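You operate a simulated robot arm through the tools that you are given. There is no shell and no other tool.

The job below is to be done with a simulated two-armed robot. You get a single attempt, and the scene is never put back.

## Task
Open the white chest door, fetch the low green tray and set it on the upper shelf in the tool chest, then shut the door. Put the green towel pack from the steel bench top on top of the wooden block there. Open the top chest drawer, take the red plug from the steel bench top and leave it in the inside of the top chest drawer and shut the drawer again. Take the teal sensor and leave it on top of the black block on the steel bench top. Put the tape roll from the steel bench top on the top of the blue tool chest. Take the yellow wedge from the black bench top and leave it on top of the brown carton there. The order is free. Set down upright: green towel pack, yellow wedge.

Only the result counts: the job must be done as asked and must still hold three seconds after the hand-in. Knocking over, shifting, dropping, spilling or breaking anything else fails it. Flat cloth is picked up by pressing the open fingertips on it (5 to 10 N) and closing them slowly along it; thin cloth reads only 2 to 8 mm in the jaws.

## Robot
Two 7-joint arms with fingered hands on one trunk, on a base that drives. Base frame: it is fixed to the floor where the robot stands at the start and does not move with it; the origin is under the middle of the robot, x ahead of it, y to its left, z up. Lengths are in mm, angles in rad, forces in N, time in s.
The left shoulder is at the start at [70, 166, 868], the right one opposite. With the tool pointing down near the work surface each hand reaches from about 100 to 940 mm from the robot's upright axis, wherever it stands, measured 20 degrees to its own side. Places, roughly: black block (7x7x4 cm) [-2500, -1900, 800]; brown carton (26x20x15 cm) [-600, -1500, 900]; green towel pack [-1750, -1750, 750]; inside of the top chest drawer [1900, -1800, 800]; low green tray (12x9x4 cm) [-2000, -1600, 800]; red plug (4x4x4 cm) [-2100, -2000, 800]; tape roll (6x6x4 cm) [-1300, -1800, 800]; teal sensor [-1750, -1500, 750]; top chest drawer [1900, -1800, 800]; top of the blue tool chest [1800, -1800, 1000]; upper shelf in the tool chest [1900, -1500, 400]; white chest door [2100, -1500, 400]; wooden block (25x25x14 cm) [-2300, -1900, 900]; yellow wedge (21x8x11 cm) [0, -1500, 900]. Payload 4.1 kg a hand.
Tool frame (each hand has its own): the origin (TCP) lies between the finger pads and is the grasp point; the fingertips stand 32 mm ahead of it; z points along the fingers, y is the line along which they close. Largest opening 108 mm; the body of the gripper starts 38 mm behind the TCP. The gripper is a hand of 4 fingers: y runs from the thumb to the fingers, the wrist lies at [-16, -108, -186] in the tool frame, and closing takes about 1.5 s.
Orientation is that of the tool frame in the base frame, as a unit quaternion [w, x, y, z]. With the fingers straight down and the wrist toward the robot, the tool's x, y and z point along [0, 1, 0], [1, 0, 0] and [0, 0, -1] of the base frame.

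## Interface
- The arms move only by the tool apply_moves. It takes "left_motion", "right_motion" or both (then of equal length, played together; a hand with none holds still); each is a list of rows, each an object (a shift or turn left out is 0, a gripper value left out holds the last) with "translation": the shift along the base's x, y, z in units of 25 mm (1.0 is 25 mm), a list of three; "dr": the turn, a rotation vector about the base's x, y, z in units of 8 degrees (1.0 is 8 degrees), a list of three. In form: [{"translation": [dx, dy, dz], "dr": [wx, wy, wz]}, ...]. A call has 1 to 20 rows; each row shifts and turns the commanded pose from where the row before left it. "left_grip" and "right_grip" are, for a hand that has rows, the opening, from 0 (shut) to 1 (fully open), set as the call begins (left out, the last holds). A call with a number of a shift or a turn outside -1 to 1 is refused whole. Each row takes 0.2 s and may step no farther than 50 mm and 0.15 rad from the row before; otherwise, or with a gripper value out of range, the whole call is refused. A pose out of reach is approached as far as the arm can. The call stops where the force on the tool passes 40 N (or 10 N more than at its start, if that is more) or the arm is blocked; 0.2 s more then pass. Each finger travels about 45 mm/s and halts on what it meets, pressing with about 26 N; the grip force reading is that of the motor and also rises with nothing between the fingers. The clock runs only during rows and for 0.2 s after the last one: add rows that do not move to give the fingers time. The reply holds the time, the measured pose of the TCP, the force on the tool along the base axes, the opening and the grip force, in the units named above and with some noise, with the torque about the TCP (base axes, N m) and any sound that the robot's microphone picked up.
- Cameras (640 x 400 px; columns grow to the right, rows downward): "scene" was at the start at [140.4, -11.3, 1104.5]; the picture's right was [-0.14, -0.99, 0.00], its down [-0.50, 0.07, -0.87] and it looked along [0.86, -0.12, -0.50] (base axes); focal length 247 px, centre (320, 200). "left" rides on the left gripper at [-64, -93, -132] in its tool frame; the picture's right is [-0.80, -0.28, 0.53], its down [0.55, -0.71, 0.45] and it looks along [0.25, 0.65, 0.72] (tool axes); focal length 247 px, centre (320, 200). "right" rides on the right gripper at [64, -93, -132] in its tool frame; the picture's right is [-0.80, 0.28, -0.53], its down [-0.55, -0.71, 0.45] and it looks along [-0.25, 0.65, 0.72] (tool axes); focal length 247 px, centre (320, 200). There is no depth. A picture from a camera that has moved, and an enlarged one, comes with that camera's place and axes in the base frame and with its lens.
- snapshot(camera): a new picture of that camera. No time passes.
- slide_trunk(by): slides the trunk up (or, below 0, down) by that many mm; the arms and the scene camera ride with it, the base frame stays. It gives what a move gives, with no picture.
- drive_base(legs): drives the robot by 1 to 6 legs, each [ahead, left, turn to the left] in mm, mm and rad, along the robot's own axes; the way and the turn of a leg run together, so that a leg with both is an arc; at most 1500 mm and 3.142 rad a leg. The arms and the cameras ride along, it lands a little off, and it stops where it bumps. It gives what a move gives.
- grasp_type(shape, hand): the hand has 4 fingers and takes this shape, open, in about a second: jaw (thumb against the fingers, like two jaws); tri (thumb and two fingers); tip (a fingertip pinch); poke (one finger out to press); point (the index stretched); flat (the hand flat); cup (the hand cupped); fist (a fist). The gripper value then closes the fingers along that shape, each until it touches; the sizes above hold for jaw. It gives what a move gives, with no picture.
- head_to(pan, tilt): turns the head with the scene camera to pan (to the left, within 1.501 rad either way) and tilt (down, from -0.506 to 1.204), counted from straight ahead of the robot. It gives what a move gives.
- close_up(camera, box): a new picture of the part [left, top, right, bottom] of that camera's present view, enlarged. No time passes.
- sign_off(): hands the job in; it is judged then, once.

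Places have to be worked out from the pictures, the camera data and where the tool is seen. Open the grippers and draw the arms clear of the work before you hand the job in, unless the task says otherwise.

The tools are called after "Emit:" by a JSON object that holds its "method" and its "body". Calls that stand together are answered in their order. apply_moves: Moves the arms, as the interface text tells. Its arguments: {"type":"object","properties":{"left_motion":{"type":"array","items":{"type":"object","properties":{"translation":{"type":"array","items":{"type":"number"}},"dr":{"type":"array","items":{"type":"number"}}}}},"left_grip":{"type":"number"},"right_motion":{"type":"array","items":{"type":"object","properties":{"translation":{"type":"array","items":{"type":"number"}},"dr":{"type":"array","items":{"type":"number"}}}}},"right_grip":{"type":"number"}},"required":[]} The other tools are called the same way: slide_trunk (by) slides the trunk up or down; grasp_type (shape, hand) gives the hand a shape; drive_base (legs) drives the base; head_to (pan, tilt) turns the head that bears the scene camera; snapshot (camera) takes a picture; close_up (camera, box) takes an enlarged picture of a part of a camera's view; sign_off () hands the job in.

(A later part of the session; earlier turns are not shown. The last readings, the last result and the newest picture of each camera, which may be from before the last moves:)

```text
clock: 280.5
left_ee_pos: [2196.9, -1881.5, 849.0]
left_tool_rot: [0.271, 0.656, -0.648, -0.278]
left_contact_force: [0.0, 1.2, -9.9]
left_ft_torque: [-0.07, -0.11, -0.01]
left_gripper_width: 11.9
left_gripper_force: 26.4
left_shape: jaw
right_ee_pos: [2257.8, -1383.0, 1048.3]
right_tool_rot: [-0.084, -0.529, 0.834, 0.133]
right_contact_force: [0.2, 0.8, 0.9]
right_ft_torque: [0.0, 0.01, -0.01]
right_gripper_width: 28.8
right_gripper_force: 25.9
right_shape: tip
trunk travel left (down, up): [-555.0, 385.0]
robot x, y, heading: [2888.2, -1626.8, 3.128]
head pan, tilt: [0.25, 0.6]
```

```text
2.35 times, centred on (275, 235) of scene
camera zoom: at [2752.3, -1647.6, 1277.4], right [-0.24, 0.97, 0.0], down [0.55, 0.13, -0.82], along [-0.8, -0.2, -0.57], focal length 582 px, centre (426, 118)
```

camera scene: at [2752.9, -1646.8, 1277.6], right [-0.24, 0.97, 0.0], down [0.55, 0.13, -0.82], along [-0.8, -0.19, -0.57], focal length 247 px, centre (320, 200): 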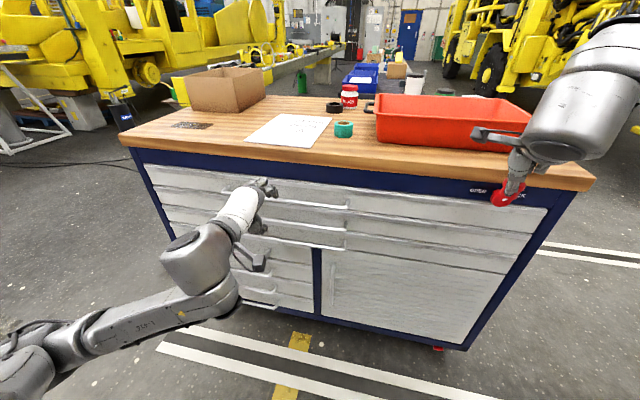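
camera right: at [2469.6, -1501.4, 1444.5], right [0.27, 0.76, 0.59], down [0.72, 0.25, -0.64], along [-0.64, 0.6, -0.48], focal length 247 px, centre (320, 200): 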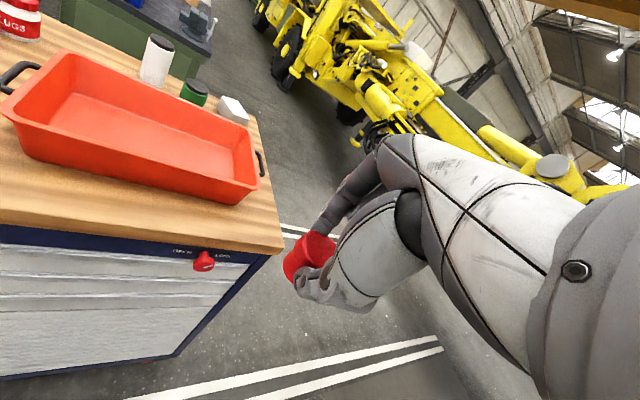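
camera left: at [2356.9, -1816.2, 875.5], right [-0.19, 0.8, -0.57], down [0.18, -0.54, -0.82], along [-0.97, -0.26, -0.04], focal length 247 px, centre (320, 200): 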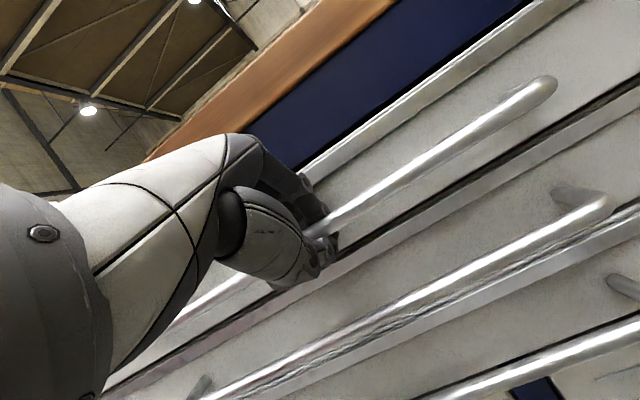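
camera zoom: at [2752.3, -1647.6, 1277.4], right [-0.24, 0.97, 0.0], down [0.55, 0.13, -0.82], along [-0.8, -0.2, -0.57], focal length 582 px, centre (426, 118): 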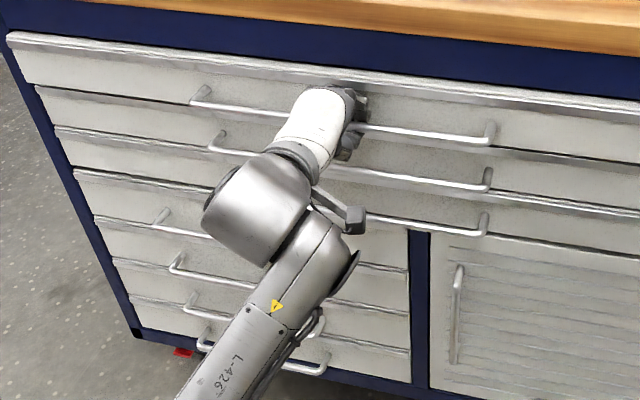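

The drawer is coming out with little force, so it is not locked. I continue pulling about 200 mm.

Emit:
{"method": "apply_moves", "body": {"left_motion": [{"translation": [0.4, 0, 0]}, {"translation": [0.4, 0, 0]}, {"translation": [0.4, 0, 0]}, {"translation": [0.4, 0, 0]}, {"translation": [0.4, 0, 0]}, {"translation": [0.4, 0, 0]}, {"translation": [0.4, 0, 0]}, {"translation": [0.4, 0, 0]}, {"translation": [0.4, 0, 0]}, {"translation": [0.4, 0, 0]}, {"translation": [0.4, 0, 0]}, {"translation": [0.4, 0, 0]}, {"translation": [0.4, 0, 0]}, {"translation": [0.4, 0, 0]}, {"translation": [0.4, 0, 0]}, {"translation": [0.4, 0, 0]}, {"translation": [0.4, 0, 0]}, {"translation": [0.4, 0, 0]}, {"translation": [0.4, 0, 0]}, {}]}}

Emit:
{"method": "snapshot", "body": {"camera": "scene"}}

Emit:
{"method": "snapshot", "body": {"camera": "right"}}

```text
clock: 284.7
left_ee_pos: [2386.3, -1880.4, 850.0]
left_tool_rot: [0.272, 0.656, -0.648, -0.276]
left_contact_force: [-0.1, 10.5, -16.9]
left_ft_torque: [0.0, -0.16, -0.1]
left_gripper_width: 11.9
left_gripper_force: 26.0
left_shape: jaw
right_ee_pos: [2257.8, -1381.9, 1046.7]
right_tool_rot: [-0.084, -0.529, 0.834, 0.132]
right_contact_force: [0.7, 0.7, -0.5]
right_ft_torque: [0.0, 0.01, 0.03]
right_gripper_width: 28.9
right_gripper_force: 26.1
right_shape: tip
trunk travel left (down, up): [-555.0, 385.0]
robot x, y, heading: [2889.5, -1630.1, 3.134]
head pan, tilt: [0.25, 0.6]
```

```text
taken
camera scene: at [2751.9, -1646.2, 1277.4], right [-0.24, 0.97, 0.0], down [0.55, 0.13, -0.82], along [-0.8, -0.2, -0.57], focal length 247 px, centre (320, 200)
```

scene: 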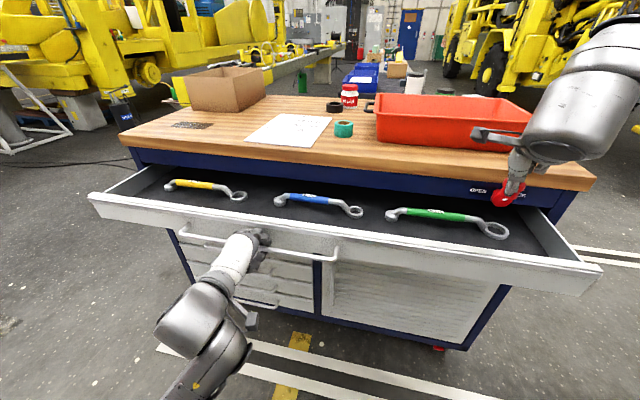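

```text
taken
camera right: at [2347.9, -1494.7, 1143.8], right [0.25, 0.77, 0.59], down [0.72, 0.27, -0.64], along [-0.65, 0.58, -0.48], focal length 247 px, centre (320, 200)
```

right: 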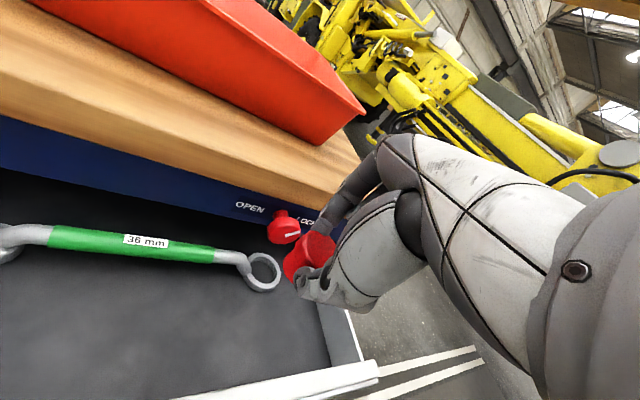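

The drawer is open about 200 mm, showing three wrenches near x 2165 and free floor in front of them. I lower the plug (right hand) toward a free spot near (2237,-1400).

Emit:
{"method": "apply_moves", "body": {"right_motion": [{"translation": [-0.4, -0.36, -0.3]}, {"translation": [-0.4, -0.36, -0.8]}, {"translation": [0, 0, -0.8]}, {"translation": [0, 0, -0.8]}, {"translation": [0, 0, -0.8]}, {"translation": [0, 0, -0.8]}, {"translation": [0, 0, -0.5]}, {}]}}

Emit:
{"method": "snapshot", "body": {"camera": "right"}}

Emit:
{"method": "snapshot", "body": {"camera": "scene"}}

```text
clock: 286.5
left_ee_pos: [2386.3, -1880.6, 849.2]
left_tool_rot: [0.272, 0.655, -0.648, -0.277]
left_contact_force: [0.1, 9.3, -14.7]
left_ft_torque: [0.05, -0.12, -0.07]
left_gripper_width: 12.1
left_gripper_force: 26.0
left_shape: jaw
right_ee_pos: [2239.2, -1400.6, 926.6]
right_tool_rot: [-0.083, -0.53, 0.834, 0.132]
right_contact_force: [0.3, 0.4, -0.3]
right_ft_torque: [-0.02, 0.01, 0.0]
right_gripper_width: 29.1
right_gripper_force: 26.5
right_shape: tip
trunk travel left (down, up): [-555.0, 385.0]
robot x, y, heading: [2891.4, -1629.5, 3.125]
head pan, tilt: [0.25, 0.6]
```

```text
taken
camera right: at [2328.8, -1513.1, 1024.1], right [0.25, 0.77, 0.59], down [0.72, 0.27, -0.64], along [-0.65, 0.58, -0.48], focal length 247 px, centre (320, 200)
```

right: 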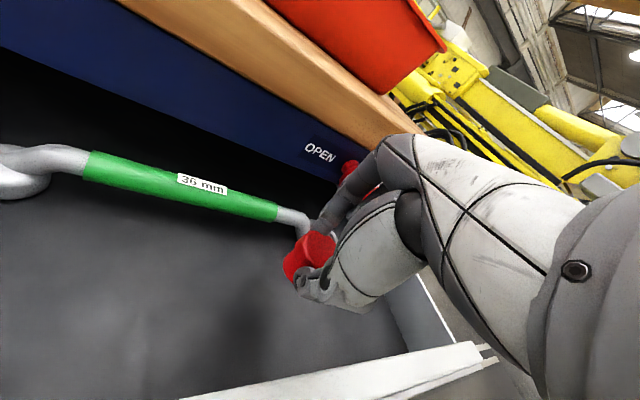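

```text
taken
camera scene: at [2752.3, -1646.7, 1277.5], right [-0.24, 0.97, 0.0], down [0.55, 0.13, -0.82], along [-0.8, -0.2, -0.57], focal length 247 px, centre (320, 200)
```

scene: 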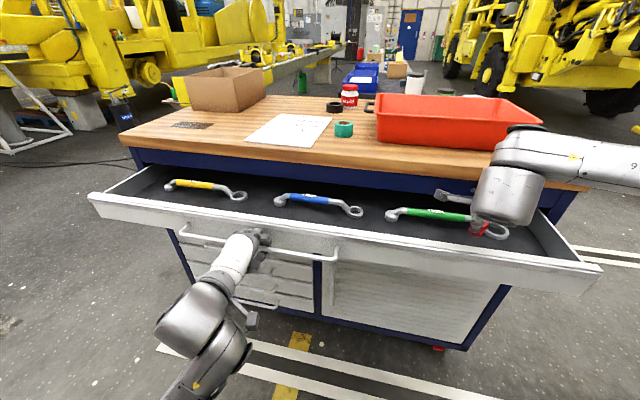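

The plug is clear of the wrench and above the drawer floor. I lower further in small steps until contact.

Emit:
{"method": "apply_moves", "body": {"right_motion": [{"translation": [0.1, 0, -0.5]}, {"translation": [0, 0, -0.4]}, {}]}}

Emit:
{"method": "apply_moves", "body": {"right_motion": [{"translation": [0, 0, -0.2]}, {"translation": [0, 0, -0.2]}, {}]}}

```text
clock: 287.3
left_ee_pos: [2386.2, -1879.7, 849.8]
left_tool_rot: [0.272, 0.656, -0.648, -0.276]
left_contact_force: [0.5, 10.3, -14.1]
left_ft_torque: [0.04, -0.12, -0.09]
left_gripper_width: 12.2
left_gripper_force: 26.4
left_shape: jaw
right_ee_pos: [2241.2, -1400.0, 904.8]
right_tool_rot: [-0.083, -0.529, 0.834, 0.133]
right_contact_force: [0.7, 0.3, -0.5]
right_ft_torque: [0.0, 0.03, 0.02]
right_gripper_width: 29.0
right_gripper_force: 26.0
right_shape: tip
trunk travel left (down, up): [-555.0, 385.0]
robot x, y, heading: [2889.4, -1625.4, 3.125]
head pan, tilt: [0.25, 0.6]
```

```text
clock: 288.1
left_ee_pos: [2386.4, -1879.1, 850.4]
left_tool_rot: [0.272, 0.656, -0.647, -0.277]
left_contact_force: [1.1, 11.0, -13.9]
left_ft_torque: [0.0, -0.14, -0.09]
left_gripper_width: 12.1
left_gripper_force: 25.7
left_shape: jaw
right_ee_pos: [2241.1, -1402.7, 894.7]
right_tool_rot: [-0.084, -0.529, 0.834, 0.133]
right_contact_force: [0.7, 0.2, -0.1]
right_ft_torque: [-0.01, -0.01, 0.02]
right_gripper_width: 28.8
right_gripper_force: 25.8
right_shape: tip
trunk travel left (down, up): [-555.0, 385.0]
robot x, y, heading: [2887.9, -1627.6, 3.126]
head pan, tilt: [0.25, 0.6]
```

Emit:
{"method": "snapshot", "body": {"camera": "right"}}

Emit:
{"method": "close_up", "body": {"camera": "scene", "box": [400, 140, 620, 300]}}

```text
taken
camera right: at [2330.3, -1513.3, 990.9], right [0.25, 0.77, 0.59], down [0.72, 0.27, -0.64], along [-0.65, 0.58, -0.48], focal length 247 px, centre (320, 200)
```

right: 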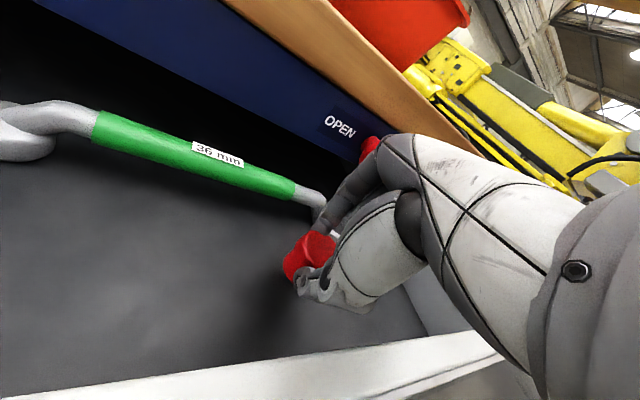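

```text
2.50 times, centred on (510, 220) of scene
camera zoom: at [2752.3, -1646.7, 1277.5], right [-0.24, 0.97, 0.0], down [0.55, 0.13, -0.82], along [-0.8, -0.2, -0.57], focal length 618 px, centre (-155, 150)
```

zoom: 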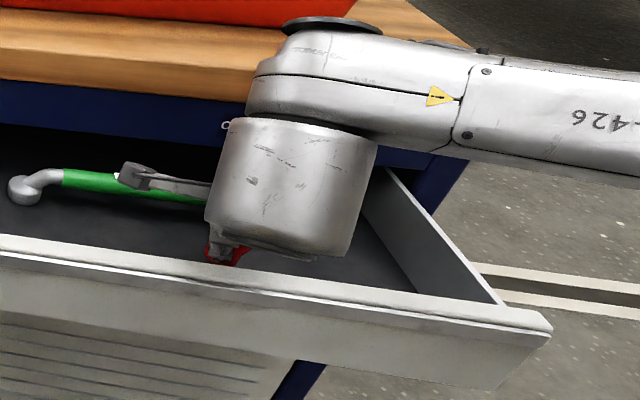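

The plug hovers just above the drawer floor. I continue in 5 mm steps with a force check.

Emit:
{"method": "apply_moves", "body": {"right_motion": [{"translation": [0, 0, -0.2]}, {}]}}

Emit:
{"method": "apply_moves", "body": {"right_motion": [{"translation": [0, 0, -0.2]}, {}]}}

Emit:
{"method": "apply_moves", "body": {"right_motion": [{"translation": [0, 0, -0.2]}, {}]}}

```text
clock: 288.7
left_ee_pos: [2386.9, -1880.5, 849.5]
left_tool_rot: [0.272, 0.656, -0.648, -0.277]
left_contact_force: [1.6, 10.1, -14.5]
left_ft_torque: [0.01, -0.17, -0.06]
left_gripper_width: 12.0
left_gripper_force: 25.7
left_shape: jaw
right_ee_pos: [2241.7, -1402.1, 889.7]
right_tool_rot: [-0.084, -0.529, 0.834, 0.133]
right_contact_force: [-0.7, 0.1, -0.1]
right_ft_torque: [-0.01, -0.02, 0.03]
right_gripper_width: 28.9
right_gripper_force: 26.3
right_shape: tip
trunk travel left (down, up): [-555.0, 385.0]
robot x, y, heading: [2890.7, -1623.7, 3.136]
head pan, tilt: [0.25, 0.6]
```

```text
clock: 289.3
left_ee_pos: [2388.2, -1880.1, 849.8]
left_tool_rot: [0.271, 0.656, -0.648, -0.277]
left_contact_force: [0.2, 9.4, -14.9]
left_ft_torque: [0.04, -0.14, -0.1]
left_gripper_width: 12.1
left_gripper_force: 26.1
left_shape: jaw
right_ee_pos: [2241.1, -1400.6, 884.8]
right_tool_rot: [-0.083, -0.529, 0.834, 0.133]
right_contact_force: [-0.3, -0.5, 0.2]
right_ft_torque: [0.03, 0.02, -0.01]
right_gripper_width: 28.9
right_gripper_force: 26.2
right_shape: tip
trunk travel left (down, up): [-555.0, 385.0]
robot x, y, heading: [2888.4, -1625.4, 3.133]
head pan, tilt: [0.25, 0.6]
```

```text
clock: 289.9
left_ee_pos: [2387.0, -1879.7, 849.4]
left_tool_rot: [0.272, 0.656, -0.648, -0.276]
left_contact_force: [-0.2, 8.6, -14.9]
left_ft_torque: [-0.01, -0.13, -0.07]
left_gripper_width: 12.5
left_gripper_force: 26.4
left_shape: jaw
right_ee_pos: [2242.3, -1400.1, 881.1]
right_tool_rot: [-0.083, -0.529, 0.834, 0.133]
right_contact_force: [0.1, 0.1, -0.3]
right_ft_torque: [-0.04, -0.01, 0.0]
right_gripper_width: 28.6
right_gripper_force: 26.4
right_shape: tip
trunk travel left (down, up): [-555.0, 385.0]
robot x, y, heading: [2891.1, -1626.6, 3.13]
head pan, tilt: [0.25, 0.6]
```

No contact yet at z 881; I continue stepping down.

Emit:
{"method": "apply_moves", "body": {"right_motion": [{"translation": [0, 0, -0.2]}, {}]}}

Emit:
{"method": "apply_moves", "body": {"right_motion": [{"translation": [0, 0, -0.2]}, {}]}}

Emit:
{"method": "snapshot", "body": {"camera": "right"}}

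```text
clock: 290.5
left_ee_pos: [2387.1, -1880.2, 849.7]
left_tool_rot: [0.271, 0.656, -0.648, -0.277]
left_contact_force: [-1.8, 11.1, -16.4]
left_ft_torque: [0.04, -0.13, -0.08]
left_gripper_width: 12.3
left_gripper_force: 26.0
left_shape: jaw
right_ee_pos: [2241.1, -1400.5, 877.0]
right_tool_rot: [-0.085, -0.528, 0.834, 0.133]
right_contact_force: [-0.8, -1.1, 9.4]
right_ft_torque: [0.01, -0.04, -0.03]
right_gripper_width: 29.6
right_gripper_force: 25.7
right_shape: tip
trunk travel left (down, up): [-555.0, 385.0]
robot x, y, heading: [2889.6, -1629.3, 3.133]
head pan, tilt: [0.25, 0.6]
```

```text
clock: 291.1
left_ee_pos: [2388.3, -1880.3, 850.6]
left_tool_rot: [0.272, 0.655, -0.648, -0.278]
left_contact_force: [-4.4, 12.3, -19.9]
left_ft_torque: [0.04, -0.14, -0.08]
left_gripper_width: 12.2
left_gripper_force: 26.3
left_shape: jaw
right_ee_pos: [2243.3, -1402.0, 871.1]
right_tool_rot: [-0.085, -0.529, 0.833, 0.135]
right_contact_force: [0.9, 0.2, 21.2]
right_ft_torque: [0.06, -0.07, 0.01]
right_gripper_width: 32.0
right_gripper_force: 25.9
right_shape: tip
trunk travel left (down, up): [-555.0, 385.0]
robot x, y, heading: [2888.1, -1623.4, 3.125]
head pan, tilt: [0.25, 0.6]
```

```text
taken
camera right: at [2332.6, -1513.6, 968.5], right [0.25, 0.77, 0.59], down [0.71, 0.27, -0.65], along [-0.66, 0.58, -0.48], focal length 247 px, centre (320, 200)
```

right: 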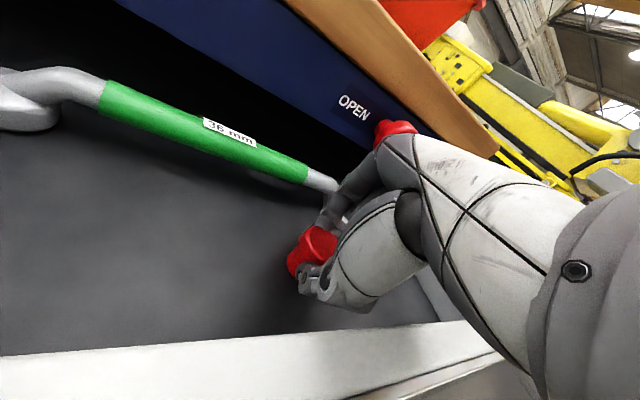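

Contact with the drawer floor (first at z 877). I relieve the pressure and open the right pinch.

Emit:
{"method": "apply_moves", "body": {"right_motion": [{"translation": [0, 0, 0.15]}, {}]}}

Emit:
{"method": "apply_moves", "body": {"right_motion": [{}, {}, {}, {}, {}], "right_grip": 0.62}}

Emit:
{"method": "snapshot", "body": {"camera": "right"}}

```text
clock: 291.7
left_ee_pos: [2387.6, -1881.0, 851.4]
left_tool_rot: [0.272, 0.656, -0.648, -0.277]
left_contact_force: [0.5, 11.9, -17.6]
left_ft_torque: [-0.01, -0.16, -0.1]
left_gripper_width: 12.0
left_gripper_force: 26.1
left_shape: jaw
right_ee_pos: [2242.8, -1400.4, 873.9]
right_tool_rot: [-0.083, -0.529, 0.834, 0.133]
right_contact_force: [-0.3, -1.3, 8.2]
right_ft_torque: [-0.05, -0.11, 0.01]
right_gripper_width: 31.6
right_gripper_force: 25.8
right_shape: tip
trunk travel left (down, up): [-555.0, 385.0]
robot x, y, heading: [2887.7, -1627.2, 3.13]
head pan, tilt: [0.25, 0.6]
```

```text
clock: 292.9
left_ee_pos: [2386.1, -1881.2, 849.6]
left_tool_rot: [0.272, 0.656, -0.647, -0.277]
left_contact_force: [2.1, 9.6, -14.6]
left_ft_torque: [0.01, -0.14, -0.04]
left_gripper_width: 12.2
left_gripper_force: 26.0
left_shape: jaw
right_ee_pos: [2241.9, -1400.8, 874.3]
right_tool_rot: [-0.083, -0.529, 0.834, 0.133]
right_contact_force: [0.5, -0.4, 0.9]
right_ft_torque: [-0.02, 0.02, 0.01]
right_gripper_width: 66.6
right_gripper_force: 0.0
right_shape: tip
trunk travel left (down, up): [-555.0, 385.0]
robot x, y, heading: [2892.7, -1630.0, 3.129]
head pan, tilt: [0.25, 0.6]
```

```text
taken
camera right: at [2331.5, -1513.0, 970.1], right [0.25, 0.77, 0.59], down [0.72, 0.27, -0.64], along [-0.65, 0.58, -0.48], focal length 247 px, centre (320, 200)
```

right: 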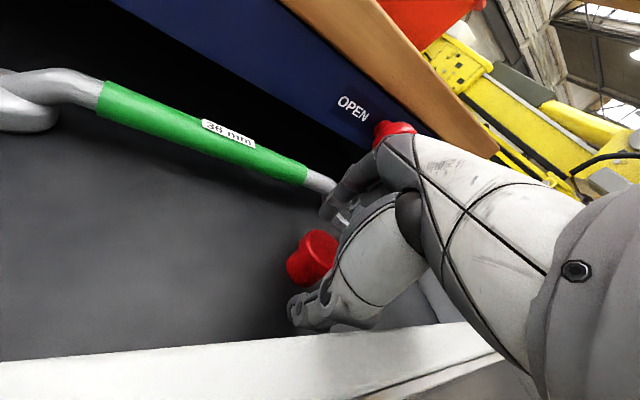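

The plug stands in the drawer. I raise the right hand straight up and slightly back.

Emit:
{"method": "apply_moves", "body": {"right_motion": [{"translation": [0, 0, 0.5]}, {"translation": [0.1, 0, 0.8]}, {"translation": [0.2, 0, 0.9]}, {"translation": [0.3, 0, 0.9]}, {"translation": [0.3, 0, 0.9]}, {"translation": [0.3, 0, 0.9]}, {"translation": [0.3, 0, 0.9]}, {"translation": [0.3, 0, 0.9]}, {"translation": [0.3, 0, 0.9]}]}}

Emit:
{"method": "snapshot", "body": {"camera": "scene"}}

Emit:
{"method": "snapshot", "body": {"camera": "right"}}

```text
clock: 294.9
left_ee_pos: [2386.9, -1880.8, 849.8]
left_tool_rot: [0.272, 0.656, -0.648, -0.277]
left_contact_force: [0.1, 9.0, -14.0]
left_ft_torque: [0.02, -0.17, -0.1]
left_gripper_width: 12.2
left_gripper_force: 25.5
left_shape: jaw
right_ee_pos: [2293.8, -1400.2, 1064.6]
right_tool_rot: [-0.083, -0.529, 0.834, 0.133]
right_contact_force: [0.2, 0.0, 0.3]
right_ft_torque: [-0.01, 0.0, 0.01]
right_gripper_width: 66.4
right_gripper_force: 0.0
right_shape: tip
trunk travel left (down, up): [-555.0, 385.0]
robot x, y, heading: [2887.9, -1627.6, 3.127]
head pan, tilt: [0.25, 0.6]
```

```text
taken
camera scene: at [2752.6, -1647.1, 1277.5], right [-0.24, 0.97, 0.0], down [0.55, 0.13, -0.82], along [-0.8, -0.2, -0.57], focal length 247 px, centre (320, 200)
```

scene: 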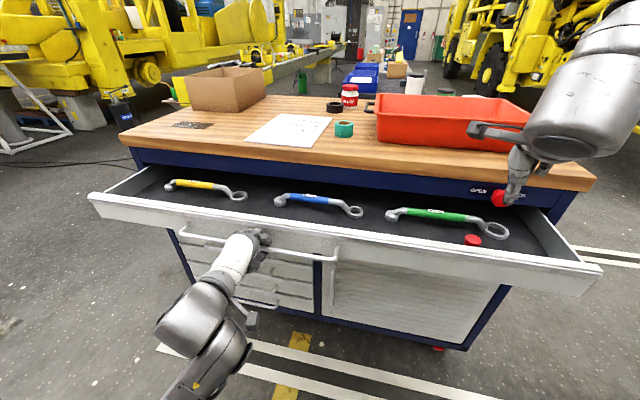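

```text
taken
camera right: at [2383.4, -1513.6, 1161.3], right [0.25, 0.77, 0.59], down [0.72, 0.27, -0.64], along [-0.65, 0.58, -0.48], focal length 247 px, centre (320, 200)
```

right: 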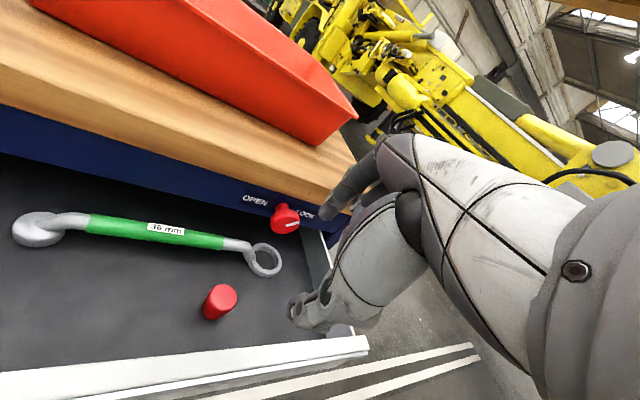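

The plug is in the drawer with room to close. I push the drawer shut smoothly with the left hand.

Emit:
{"method": "apply_moves", "body": {"left_motion": [{"translation": [-0.2, 0, 0]}, {"translation": [-0.4, 0, 0]}, {"translation": [-0.4, 0, 0]}, {"translation": [-0.4, 0, 0]}, {"translation": [-0.4, 0, 0]}, {"translation": [-0.4, 0, 0]}, {"translation": [-0.4, 0, 0]}, {"translation": [-0.4, 0, 0]}, {"translation": [-0.4, 0, 0]}, {"translation": [-0.4, 0, 0]}, {"translation": [-0.4, 0, 0]}, {"translation": [-0.4, 0, 0]}, {"translation": [-0.4, 0, 0]}, {"translation": [-0.4, 0, 0]}, {"translation": [-0.4, 0, 0]}, {"translation": [-0.4, 0, 0]}, {"translation": [-0.4, 0, 0]}, {"translation": [-0.4, 0, 0]}, {"translation": [-0.4, 0, 0]}, {"translation": [-0.3, 0, 0]}]}}

Emit:
{"method": "apply_moves", "body": {"left_motion": [{"translation": [-0.2, 0, 0]}, {"translation": [-0.2, 0, 0]}, {"translation": [-0.2, 0, 0]}, {}]}}

Emit:
{"method": "snapshot", "body": {"camera": "scene"}}

```text
clock: 299.1
left_ee_pos: [2194.9, -1882.2, 849.2]
left_tool_rot: [0.271, 0.656, -0.648, -0.277]
left_contact_force: [0.4, -3.5, -10.1]
left_ft_torque: [-0.06, -0.09, 0.05]
left_gripper_width: 12.4
left_gripper_force: 25.8
left_shape: jaw
right_ee_pos: [2293.4, -1402.3, 1064.1]
right_tool_rot: [-0.084, -0.53, 0.834, 0.133]
right_contact_force: [0.3, -0.3, 0.1]
right_ft_torque: [0.02, -0.01, -0.01]
right_gripper_width: 66.4
right_gripper_force: 0.0
right_shape: tip
trunk travel left (down, up): [-555.0, 385.0]
robot x, y, heading: [2891.7, -1624.9, 3.134]
head pan, tilt: [0.25, 0.6]
```

```text
clock: 300.1
left_ee_pos: [2181.8, -1881.8, 849.0]
left_tool_rot: [0.272, 0.656, -0.647, -0.278]
left_contact_force: [10.3, -3.3, -11.0]
left_ft_torque: [-0.03, -0.13, -0.04]
left_gripper_width: 13.5
left_gripper_force: 26.4
left_shape: jaw
right_ee_pos: [2293.9, -1402.3, 1065.9]
right_tool_rot: [-0.084, -0.529, 0.834, 0.134]
right_contact_force: [-0.8, -0.5, -0.4]
right_ft_torque: [-0.01, -0.01, 0.01]
right_gripper_width: 66.6
right_gripper_force: 0.0
right_shape: tip
trunk travel left (down, up): [-555.0, 385.0]
robot x, y, heading: [2892.9, -1631.8, 3.131]
head pan, tilt: [0.25, 0.6]
```

```text
taken
camera scene: at [2753.9, -1648.3, 1277.6], right [-0.24, 0.97, 0.0], down [0.55, 0.13, -0.82], along [-0.8, -0.19, -0.57], focal length 247 px, centre (320, 200)
```

scene: 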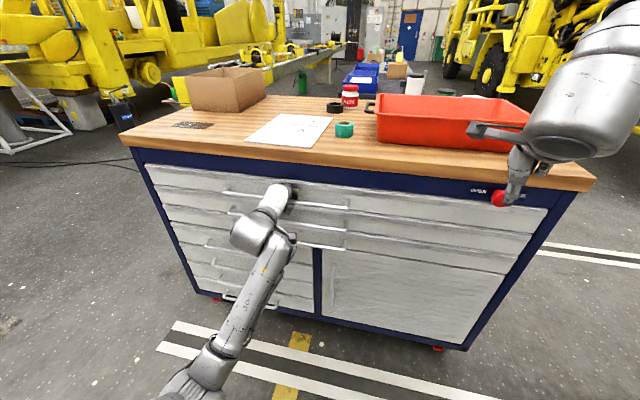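

Resistance starts; I push a bit further until it is firmly shut.

Emit:
{"method": "apply_moves", "body": {"left_motion": [{"translation": [-0.15, 0, 0]}, {"translation": [-0.15, 0, 0]}, {}]}}

Emit:
{"method": "apply_moves", "body": {"left_motion": [{"translation": [-0.12, 0, 0]}, {}]}}

Emit:
{"method": "close_up", "body": {"camera": "scene", "box": [120, 140, 600, 360]}}

```text
clock: 300.9
left_ee_pos: [2173.4, -1881.1, 851.1]
left_tool_rot: [0.271, 0.656, -0.648, -0.277]
left_contact_force: [20.6, 0.2, -13.6]
left_ft_torque: [-0.01, -0.05, -0.04]
left_gripper_width: 14.5
left_gripper_force: 25.4
left_shape: jaw
right_ee_pos: [2294.6, -1402.1, 1066.5]
right_tool_rot: [-0.084, -0.528, 0.834, 0.133]
right_contact_force: [0.0, 0.2, 0.4]
right_ft_torque: [0.03, 0.0, 0.01]
right_gripper_width: 66.4
right_gripper_force: 0.0
right_shape: tip
trunk travel left (down, up): [-555.0, 385.0]
robot x, y, heading: [2888.8, -1628.7, 3.131]
head pan, tilt: [0.25, 0.6]
```

```text
clock: 301.5
left_ee_pos: [2171.2, -1881.3, 851.4]
left_tool_rot: [0.273, 0.656, -0.646, -0.277]
left_contact_force: [31.6, 2.0, -14.0]
left_ft_torque: [-0.02, -0.12, -0.02]
left_gripper_width: 15.8
left_gripper_force: 25.9
left_shape: jaw
right_ee_pos: [2296.1, -1402.0, 1066.8]
right_tool_rot: [-0.086, -0.53, 0.833, 0.134]
right_contact_force: [0.5, 0.5, 0.3]
right_ft_torque: [-0.02, -0.02, 0.0]
right_gripper_width: 66.5
right_gripper_force: 0.1
right_shape: tip
trunk travel left (down, up): [-555.0, 385.0]
robot x, y, heading: [2891.4, -1628.6, 3.131]
head pan, tilt: [0.25, 0.6]
```

```text
1.33 times, centred on (360, 250) of scene
camera zoom: at [2756.5, -1647.7, 1277.9], right [-0.24, 0.97, 0.0], down [0.55, 0.13, -0.83], along [-0.8, -0.2, -0.56], focal length 330 px, centre (267, 133)
```

zoom: 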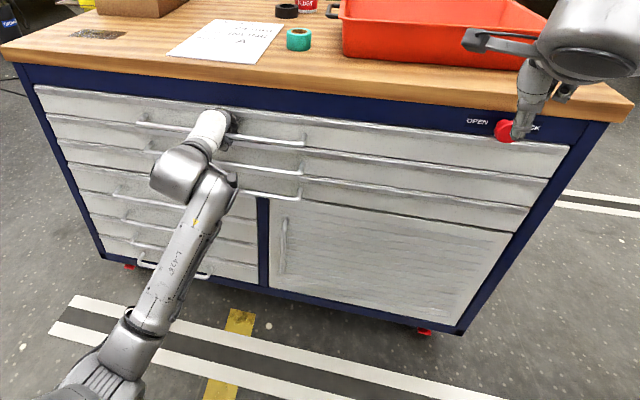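

The drawer is shut (31 N against the stop). I relieve, open the hand to the approach width, and retreat along the same 45° line.

Emit:
{"method": "apply_moves", "body": {"left_motion": [{"translation": [0.12, 0, 0.1]}, {}, {}, {}, {}], "left_grip": 0.42}}

Emit:
{"method": "apply_moves", "body": {"left_motion": [{"translation": [0.3, 0, 0.3]}, {"translation": [0.4, 0, 0.4]}, {"translation": [0.57, 0, 0.57]}, {"translation": [0.57, 0, 0.57]}, {"translation": [0.6, 0, 0.5]}, {"translation": [0.8, 0, 0.2]}, {"translation": [0.9, 0, 0]}, {"translation": [0.9, 0, 0]}]}}

Emit:
{"method": "snapshot", "body": {"camera": "scene"}}

Emit:
{"method": "snapshot", "body": {"camera": "left"}}

```text
clock: 302.7
left_ee_pos: [2175.1, -1880.9, 854.4]
left_tool_rot: [0.273, 0.655, -0.647, -0.279]
left_contact_force: [21.5, -0.2, -1.0]
left_ft_torque: [0.05, 0.2, 0.19]
left_gripper_width: 40.3
left_gripper_force: 0.0
left_shape: jaw
right_ee_pos: [2297.2, -1400.6, 1066.7]
right_tool_rot: [-0.085, -0.529, 0.834, 0.134]
right_contact_force: [-0.4, 0.1, 0.7]
right_ft_torque: [0.03, 0.02, -0.02]
right_gripper_width: 66.2
right_gripper_force: 0.0
right_shape: tip
trunk travel left (down, up): [-555.0, 385.0]
robot x, y, heading: [2892.9, -1629.9, 3.133]
head pan, tilt: [0.25, 0.6]
```

```text
clock: 304.5
left_ee_pos: [2300.0, -1882.1, 916.4]
left_tool_rot: [0.272, 0.655, -0.648, -0.278]
left_contact_force: [-0.5, -1.2, -0.5]
left_ft_torque: [0.0, 0.01, -0.01]
left_gripper_width: 44.9
left_gripper_force: 0.0
left_shape: jaw
right_ee_pos: [2295.4, -1401.3, 1065.8]
right_tool_rot: [-0.085, -0.529, 0.834, 0.134]
right_contact_force: [0.4, -0.2, -0.3]
right_ft_torque: [-0.02, -0.01, -0.01]
right_gripper_width: 66.6
right_gripper_force: 0.1
right_shape: tip
trunk travel left (down, up): [-555.0, 385.0]
robot x, y, heading: [2883.6, -1630.5, 3.131]
head pan, tilt: [0.25, 0.6]
```

```text
taken
camera scene: at [2754.3, -1647.4, 1277.7], right [-0.24, 0.97, 0.0], down [0.55, 0.13, -0.83], along [-0.8, -0.2, -0.56], focal length 247 px, centre (320, 200)
```

scene: 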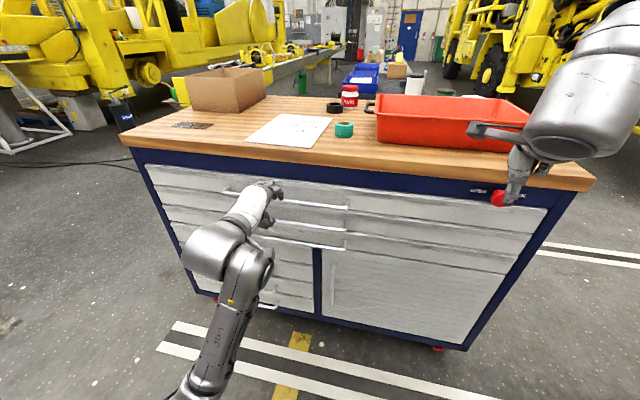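

```text
taken
camera left: at [2460.0, -1815.8, 942.5], right [-0.19, 0.8, -0.57], down [0.18, -0.54, -0.82], along [-0.97, -0.26, -0.04], focal length 247 px, centre (320, 200)
```

left: 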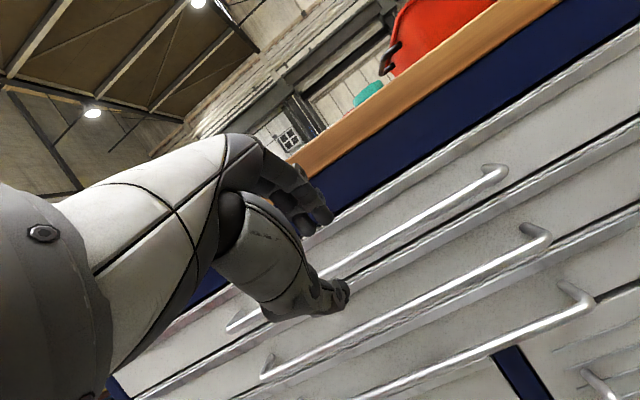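

The drawer is shut and the hand is free. Next I prepare the white door: its vertical handle bar is near y -1740, z about 330–580, hinge on the +y side. I move to y about -1950 and lower the trunk.

Emit:
{"method": "drive_base", "body": {"legs": [[-40, 320, 0.01]]}}

Emit:
{"method": "slide_trunk", "body": {"by": -330}}

Emit:
{"method": "head_to", "body": {"pan": -0.35, "tilt": 0.6}}

Emit:
{"method": "snapshot", "body": {"camera": "scene"}}

Emit:
{"method": "snapshot", "body": {"camera": "right"}}

```text
clock: 306.6
left_ee_pos: [2345.6, -2214.3, 915.0]
left_tool_rot: [0.275, 0.663, -0.64, -0.275]
left_contact_force: [-0.2, -0.2, 0.1]
left_ft_torque: [0.04, 0.01, 0.01]
left_gripper_width: 44.9
left_gripper_force: 0.0
left_shape: jaw
right_ee_pos: [2330.1, -1735.5, 1065.2]
right_tool_rot: [-0.086, -0.537, 0.829, 0.133]
right_contact_force: [-0.5, 0.4, -0.2]
right_ft_torque: [-0.01, -0.01, -0.02]
right_gripper_width: 66.6
right_gripper_force: 0.0
right_shape: tip
trunk travel left (down, up): [-555.0, 385.0]
robot x, y, heading: [2932.6, -1950.6, -3.13]
head pan, tilt: [0.25, 0.6]
```

```text
clock: 309.9
left_ee_pos: [2343.3, -2213.1, 584.5]
left_tool_rot: [0.275, 0.661, -0.641, -0.275]
left_contact_force: [-0.9, -0.1, 0.0]
left_ft_torque: [0.01, -0.01, -0.03]
left_gripper_width: 45.1
left_gripper_force: 0.0
left_shape: jaw
right_ee_pos: [2328.7, -1734.3, 735.1]
right_tool_rot: [-0.086, -0.537, 0.828, 0.132]
right_contact_force: [0.0, -0.4, -0.6]
right_ft_torque: [0.01, 0.02, 0.02]
right_gripper_width: 66.3
right_gripper_force: 0.0
right_shape: tip
trunk travel left (down, up): [-225.0, 715.0]
robot x, y, heading: [2926.6, -1944.1, -3.133]
head pan, tilt: [0.25, 0.6]
```

```text
clock: 310.9
left_ee_pos: [2343.5, -2213.7, 585.9]
left_tool_rot: [0.275, 0.662, -0.641, -0.275]
left_contact_force: [-0.1, -0.4, -0.1]
left_ft_torque: [-0.01, 0.03, 0.0]
left_gripper_width: 44.8
left_gripper_force: 0.0
left_shape: jaw
right_ee_pos: [2329.9, -1733.9, 735.1]
right_tool_rot: [-0.086, -0.538, 0.828, 0.131]
right_contact_force: [0.3, 0.3, -0.1]
right_ft_torque: [0.01, 0.01, -0.01]
right_gripper_width: 66.6
right_gripper_force: 0.0
right_shape: tip
trunk travel left (down, up): [-225.0, 715.0]
robot x, y, heading: [2931.7, -1946.7, -3.134]
head pan, tilt: [-0.351, 0.6]
```

```text
taken
camera scene: at [2795.7, -1919.3, 947.7], right [0.33, 0.94, 0.0], down [0.53, -0.19, -0.82], along [-0.78, 0.28, -0.57], focal length 247 px, centre (320, 200)
```

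scene: 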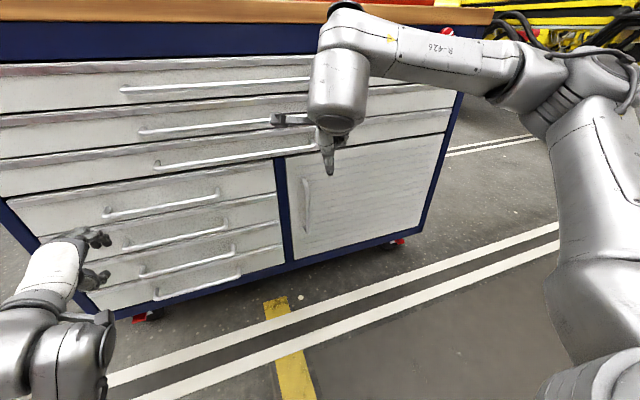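

```text
taken
camera right: at [2421.3, -1845.0, 831.5], right [0.23, 0.77, 0.59], down [0.71, 0.28, -0.64], along [-0.67, 0.57, -0.48], focal length 247 px, centre (320, 200)
```

right: 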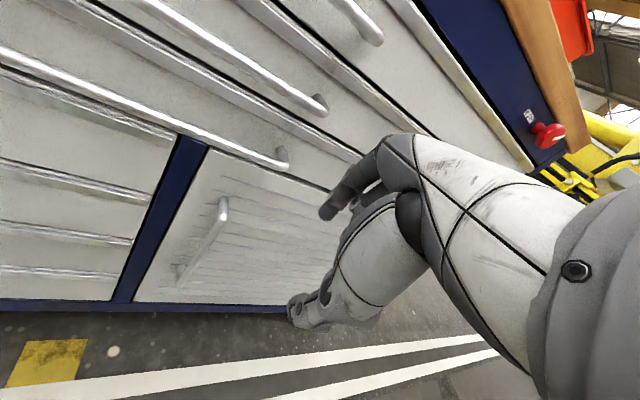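

The handle bar is at about (2147,-1742), z 350–564. I reorient the right hand: remove its yaw, then pitch so the fingers point forward.

Emit:
{"method": "apply_moves", "body": {"right_motion": [{"translation": [0.6, 0, 0], "dr": [0, 0, 1]}, {"translation": [0.6, 0, 0], "dr": [0, 0, 1]}, {"translation": [0.6, 0, 0], "dr": [0, 0, 1]}, {"dr": [0, 1, 0]}, {"dr": [0, 1, 0]}, {"dr": [0, 1, 0]}, {"dr": [0, 1, 0]}, {"dr": [0, 1, 0]}, {"dr": [0, 1, 0]}, {"dr": [0, 1, 0]}, {"dr": [0, 1, 0]}, {"dr": [0, 1, 0]}]}}

Emit:
{"method": "snapshot", "body": {"camera": "scene"}}

```text
clock: 313.5
left_ee_pos: [2344.2, -2212.8, 586.2]
left_tool_rot: [0.276, 0.662, -0.641, -0.275]
left_contact_force: [0.8, -0.1, 0.4]
left_ft_torque: [-0.04, 0.01, 0.05]
left_gripper_width: 45.0
left_gripper_force: 0.1
left_shape: jaw
right_ee_pos: [2359.8, -1753.2, 744.3]
right_tool_rot: [0.332, 0.653, -0.598, -0.326]
right_contact_force: [0.3, 0.7, 0.1]
right_ft_torque: [-0.02, -0.01, 0.0]
right_gripper_width: 66.9
right_gripper_force: 0.1
right_shape: tip
right hand out of reach, approached as far as the arm can: row 7, 8, 9, 10, 11, 12
trunk travel left (down, up): [-225.0, 715.0]
robot x, y, heading: [2926.9, -1951.8, -3.135]
head pan, tilt: [-0.351, 0.6]
```

```text
taken
camera scene: at [2795.7, -1919.2, 947.6], right [0.34, 0.94, 0.0], down [0.53, -0.19, -0.82], along [-0.78, 0.28, -0.57], focal length 247 px, centre (320, 200)
```

scene: 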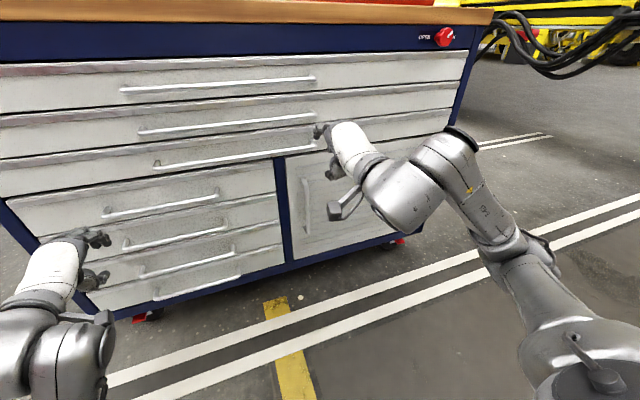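

The pitch stops at about 55° in this posture. I try rolling the right hand counter-clockwise so its wrist moves to the right, which should allow pointing forward.

Emit:
{"method": "apply_moves", "body": {"right_motion": [{"dr": [1, 0, 0]}, {"dr": [1, 0, 0]}, {"dr": [1, 0, 0]}, {"dr": [1, 0, 0]}, {"dr": [1, 0, 0]}, {"dr": [1, 0, 0]}, {"dr": [1, 0, 0]}, {"dr": [1, 0, 0]}]}}

Emit:
{"method": "snapshot", "body": {"camera": "scene"}}

```text
clock: 315.3
left_ee_pos: [2344.6, -2211.7, 584.9]
left_tool_rot: [0.275, 0.662, -0.641, -0.274]
left_contact_force: [0.0, 0.7, -0.6]
left_ft_torque: [-0.02, -0.01, -0.01]
left_gripper_width: 44.8
left_gripper_force: 0.2
left_shape: jaw
right_ee_pos: [2359.7, -1752.7, 743.3]
right_tool_rot: [-0.066, 0.729, -0.335, -0.593]
right_contact_force: [-0.4, -0.4, 0.4]
right_ft_torque: [0.03, 0.02, -0.01]
right_gripper_width: 67.1
right_gripper_force: 0.1
right_shape: tip
trunk travel left (down, up): [-225.0, 715.0]
robot x, y, heading: [2933.0, -1953.1, -3.132]
head pan, tilt: [-0.351, 0.6]
```

```text
taken
camera scene: at [2795.7, -1919.2, 947.6], right [0.34, 0.94, 0.0], down [0.53, -0.19, -0.82], along [-0.78, 0.28, -0.57], focal length 247 px, centre (320, 200)
```

scene: 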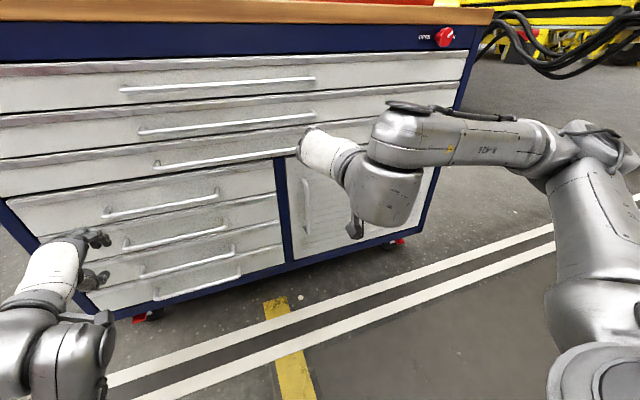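

The roll worked; now the fingers point forward-right. I yaw 32° left and pitch 16° up to point straight ahead with a horizontal closing axis.

Emit:
{"method": "apply_moves", "body": {"right_motion": [{"dr": [0, 0, 1]}, {"dr": [0, 0, 1]}, {"dr": [0, 0, 1]}, {"dr": [0, 0, 0.9]}, {"dr": [0, 1, 0]}, {"dr": [0, 1, 0]}, {}], "right_grip": 1.0}}

Emit:
{"method": "snapshot", "body": {"camera": "scene"}}

Emit:
{"method": "snapshot", "body": {"camera": "right"}}

```text
clock: 316.9
left_ee_pos: [2344.1, -2212.8, 586.3]
left_tool_rot: [0.275, 0.662, -0.641, -0.274]
left_contact_force: [0.2, -0.6, -0.5]
left_ft_torque: [-0.03, 0.02, 0.01]
left_gripper_width: 45.1
left_gripper_force: 0.0
left_shape: jaw
right_ee_pos: [2365.7, -1750.1, 760.4]
right_tool_rot: [0.112, 0.705, -0.111, -0.691]
right_contact_force: [0.7, 0.4, 0.1]
right_ft_torque: [0.01, 0.02, 0.0]
right_gripper_width: 108.0
right_gripper_force: 0.1
right_shape: tip
right hand out of reach, approached as far as the arm can: row 6
trunk travel left (down, up): [-225.0, 715.0]
robot x, y, heading: [2928.6, -1946.7, -3.135]
head pan, tilt: [-0.351, 0.6]
```

```text
taken
camera scene: at [2795.7, -1919.0, 947.6], right [0.34, 0.94, 0.0], down [0.53, -0.19, -0.82], along [-0.78, 0.28, -0.57], focal length 247 px, centre (320, 200)
```

scene: 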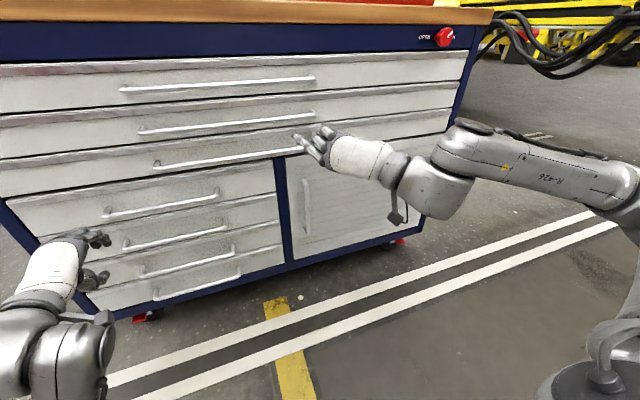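

```text
taken
camera right: at [2498.2, -1680.7, 672.3], right [0.52, -0.02, 0.86], down [-0.46, 0.84, 0.29], along [-0.72, -0.54, 0.43], focal length 247 px, centre (320, 200)
```

right: 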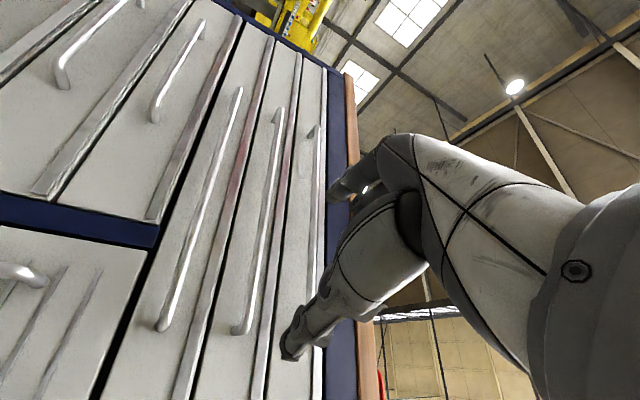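

The right hand now points straight forward with a near-horizontal closing axis. I lower the trunk 220 mm to bring it to handle height.

Emit:
{"method": "slide_trunk", "body": {"by": -220}}

Emit:
{"method": "apply_moves", "body": {"right_motion": [{"translation": [-0.9, 0.3, -0.7]}, {"translation": [-0.9, 0, -0.7]}, {"translation": [-0.9, 0, -0.3]}, {"translation": [-0.6, 0, 0]}, {}], "right_grip": 0.7}}

Emit:
{"method": "snapshot", "body": {"camera": "scene"}}

Emit:
{"method": "snapshot", "body": {"camera": "right"}}

```text
clock: 319.2
left_ee_pos: [2342.6, -2221.1, 408.2]
left_tool_rot: [0.316, 0.647, -0.643, -0.26]
left_contact_force: [-0.9, 0.4, 0.5]
left_ft_torque: [0.01, 0.0, 0.01]
left_gripper_width: 45.4
left_gripper_force: 0.1
left_shape: jaw
right_ee_pos: [2369.1, -1742.6, 553.8]
right_tool_rot: [0.12, 0.702, -0.118, -0.692]
right_contact_force: [0.1, -0.3, 0.6]
right_ft_torque: [-0.05, 0.02, 0.02]
right_gripper_width: 107.9
right_gripper_force: 0.1
right_shape: tip
trunk travel left (down, up): [-5.0, 935.0]
robot x, y, heading: [2931.7, -1950.7, -3.137]
head pan, tilt: [-0.351, 0.6]
```

```text
clock: 320.4
left_ee_pos: [2341.8, -2222.2, 406.8]
left_tool_rot: [0.316, 0.647, -0.643, -0.26]
left_contact_force: [-0.3, 0.4, 0.2]
left_ft_torque: [0.05, -0.02, 0.01]
left_gripper_width: 45.3
left_gripper_force: 0.0
left_shape: jaw
right_ee_pos: [2317.9, -1721.1, 561.9]
right_tool_rot: [0.119, 0.705, -0.117, -0.689]
right_contact_force: [0.3, 0.5, -0.7]
right_ft_torque: [-0.04, 0.02, -0.01]
right_gripper_width: 75.8
right_gripper_force: 0.1
right_shape: tip
right hand out of reach, approached as far as the arm can: row 1, 2, 3, 4
trunk travel left (down, up): [-5.0, 935.0]
robot x, y, heading: [2924.9, -1951.6, -3.138]
head pan, tilt: [-0.351, 0.6]
```

```text
taken
camera scene: at [2800.0, -1909.5, 741.9], right [0.34, 0.94, -0.02], down [0.53, -0.2, -0.83], along [-0.78, 0.27, -0.56], focal length 247 px, centre (320, 200)
```

scene: 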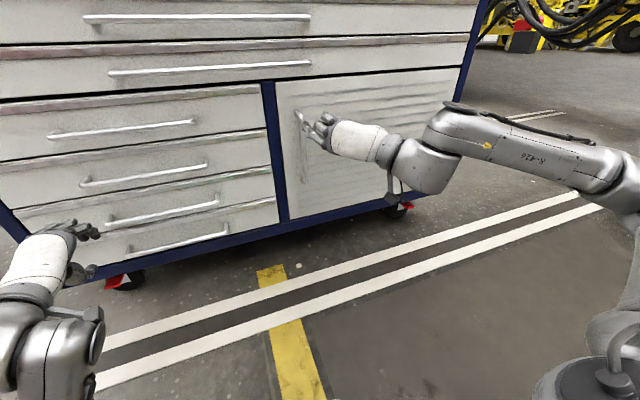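

```text
taken
camera right: at [2451.2, -1653.4, 473.6], right [0.51, 0.0, 0.86], down [-0.46, 0.84, 0.28], along [-0.72, -0.54, 0.43], focal length 247 px, centre (320, 200)
```

right: 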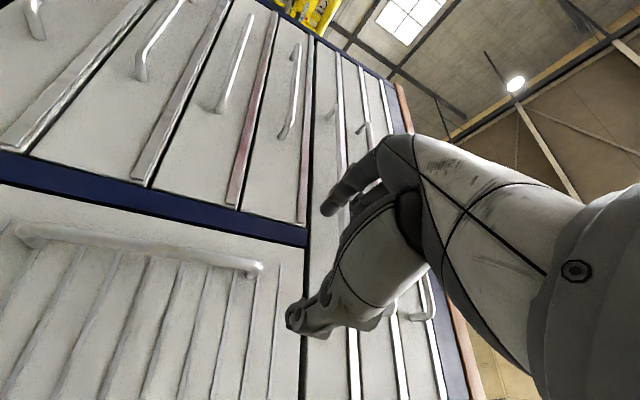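

The robot is tilting slightly again: the low left arm must be touching something (likely its elbow near the base or floor). I raise the trunk 150 mm at once.

Emit:
{"method": "slide_trunk", "body": {"by": 150}}

Emit:
{"method": "head_to", "body": {"pan": 0.4, "tilt": 0.9}}

Emit:
{"method": "snapshot", "body": {"camera": "scene"}}

```text
clock: 322.1
left_ee_pos: [2345.0, -2213.2, 515.1]
left_tool_rot: [0.275, 0.662, -0.641, -0.275]
left_contact_force: [-0.5, -0.5, 0.2]
left_ft_torque: [-0.02, 0.02, -0.02]
left_gripper_width: 45.4
left_gripper_force: 0.0
left_shape: jaw
right_ee_pos: [2314.2, -1727.4, 698.5]
right_tool_rot: [0.114, 0.708, -0.111, -0.688]
right_contact_force: [-0.9, 0.8, -0.2]
right_ft_torque: [-0.01, 0.01, 0.0]
right_gripper_width: 75.9
right_gripper_force: 0.1
right_shape: tip
trunk travel left (down, up): [-155.0, 785.0]
robot x, y, heading: [2930.8, -1948.2, -3.131]
head pan, tilt: [-0.351, 0.6]
```

```text
clock: 323.2
left_ee_pos: [2344.3, -2213.1, 515.5]
left_tool_rot: [0.275, 0.662, -0.641, -0.274]
left_contact_force: [-0.1, 0.6, 0.9]
left_ft_torque: [-0.04, 0.02, 0.01]
left_gripper_width: 45.1
left_gripper_force: 0.0
left_shape: jaw
right_ee_pos: [2315.4, -1728.1, 697.5]
right_tool_rot: [0.113, 0.708, -0.111, -0.688]
right_contact_force: [-0.5, -0.5, -0.8]
right_ft_torque: [-0.05, -0.02, 0.02]
right_gripper_width: 75.9
right_gripper_force: 0.1
right_shape: tip
trunk travel left (down, up): [-155.0, 785.0]
robot x, y, heading: [2930.2, -1949.1, -3.128]
head pan, tilt: [0.4, 0.901]
```

```text
taken
camera scene: at [2809.6, -1978.8, 852.9], right [-0.4, 0.92, 0.0], down [0.72, 0.31, -0.62], along [-0.57, -0.25, -0.78], focal length 247 px, centre (320, 200)
```

scene: 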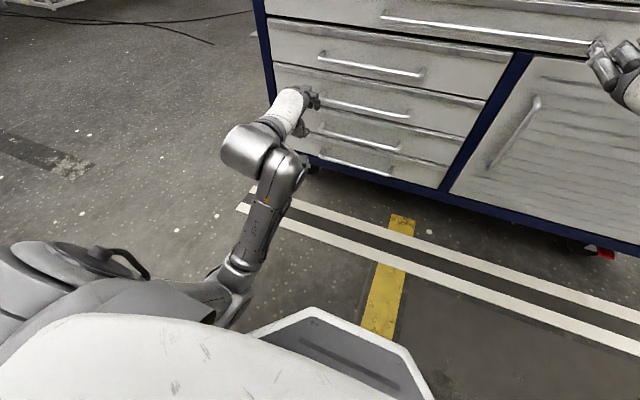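

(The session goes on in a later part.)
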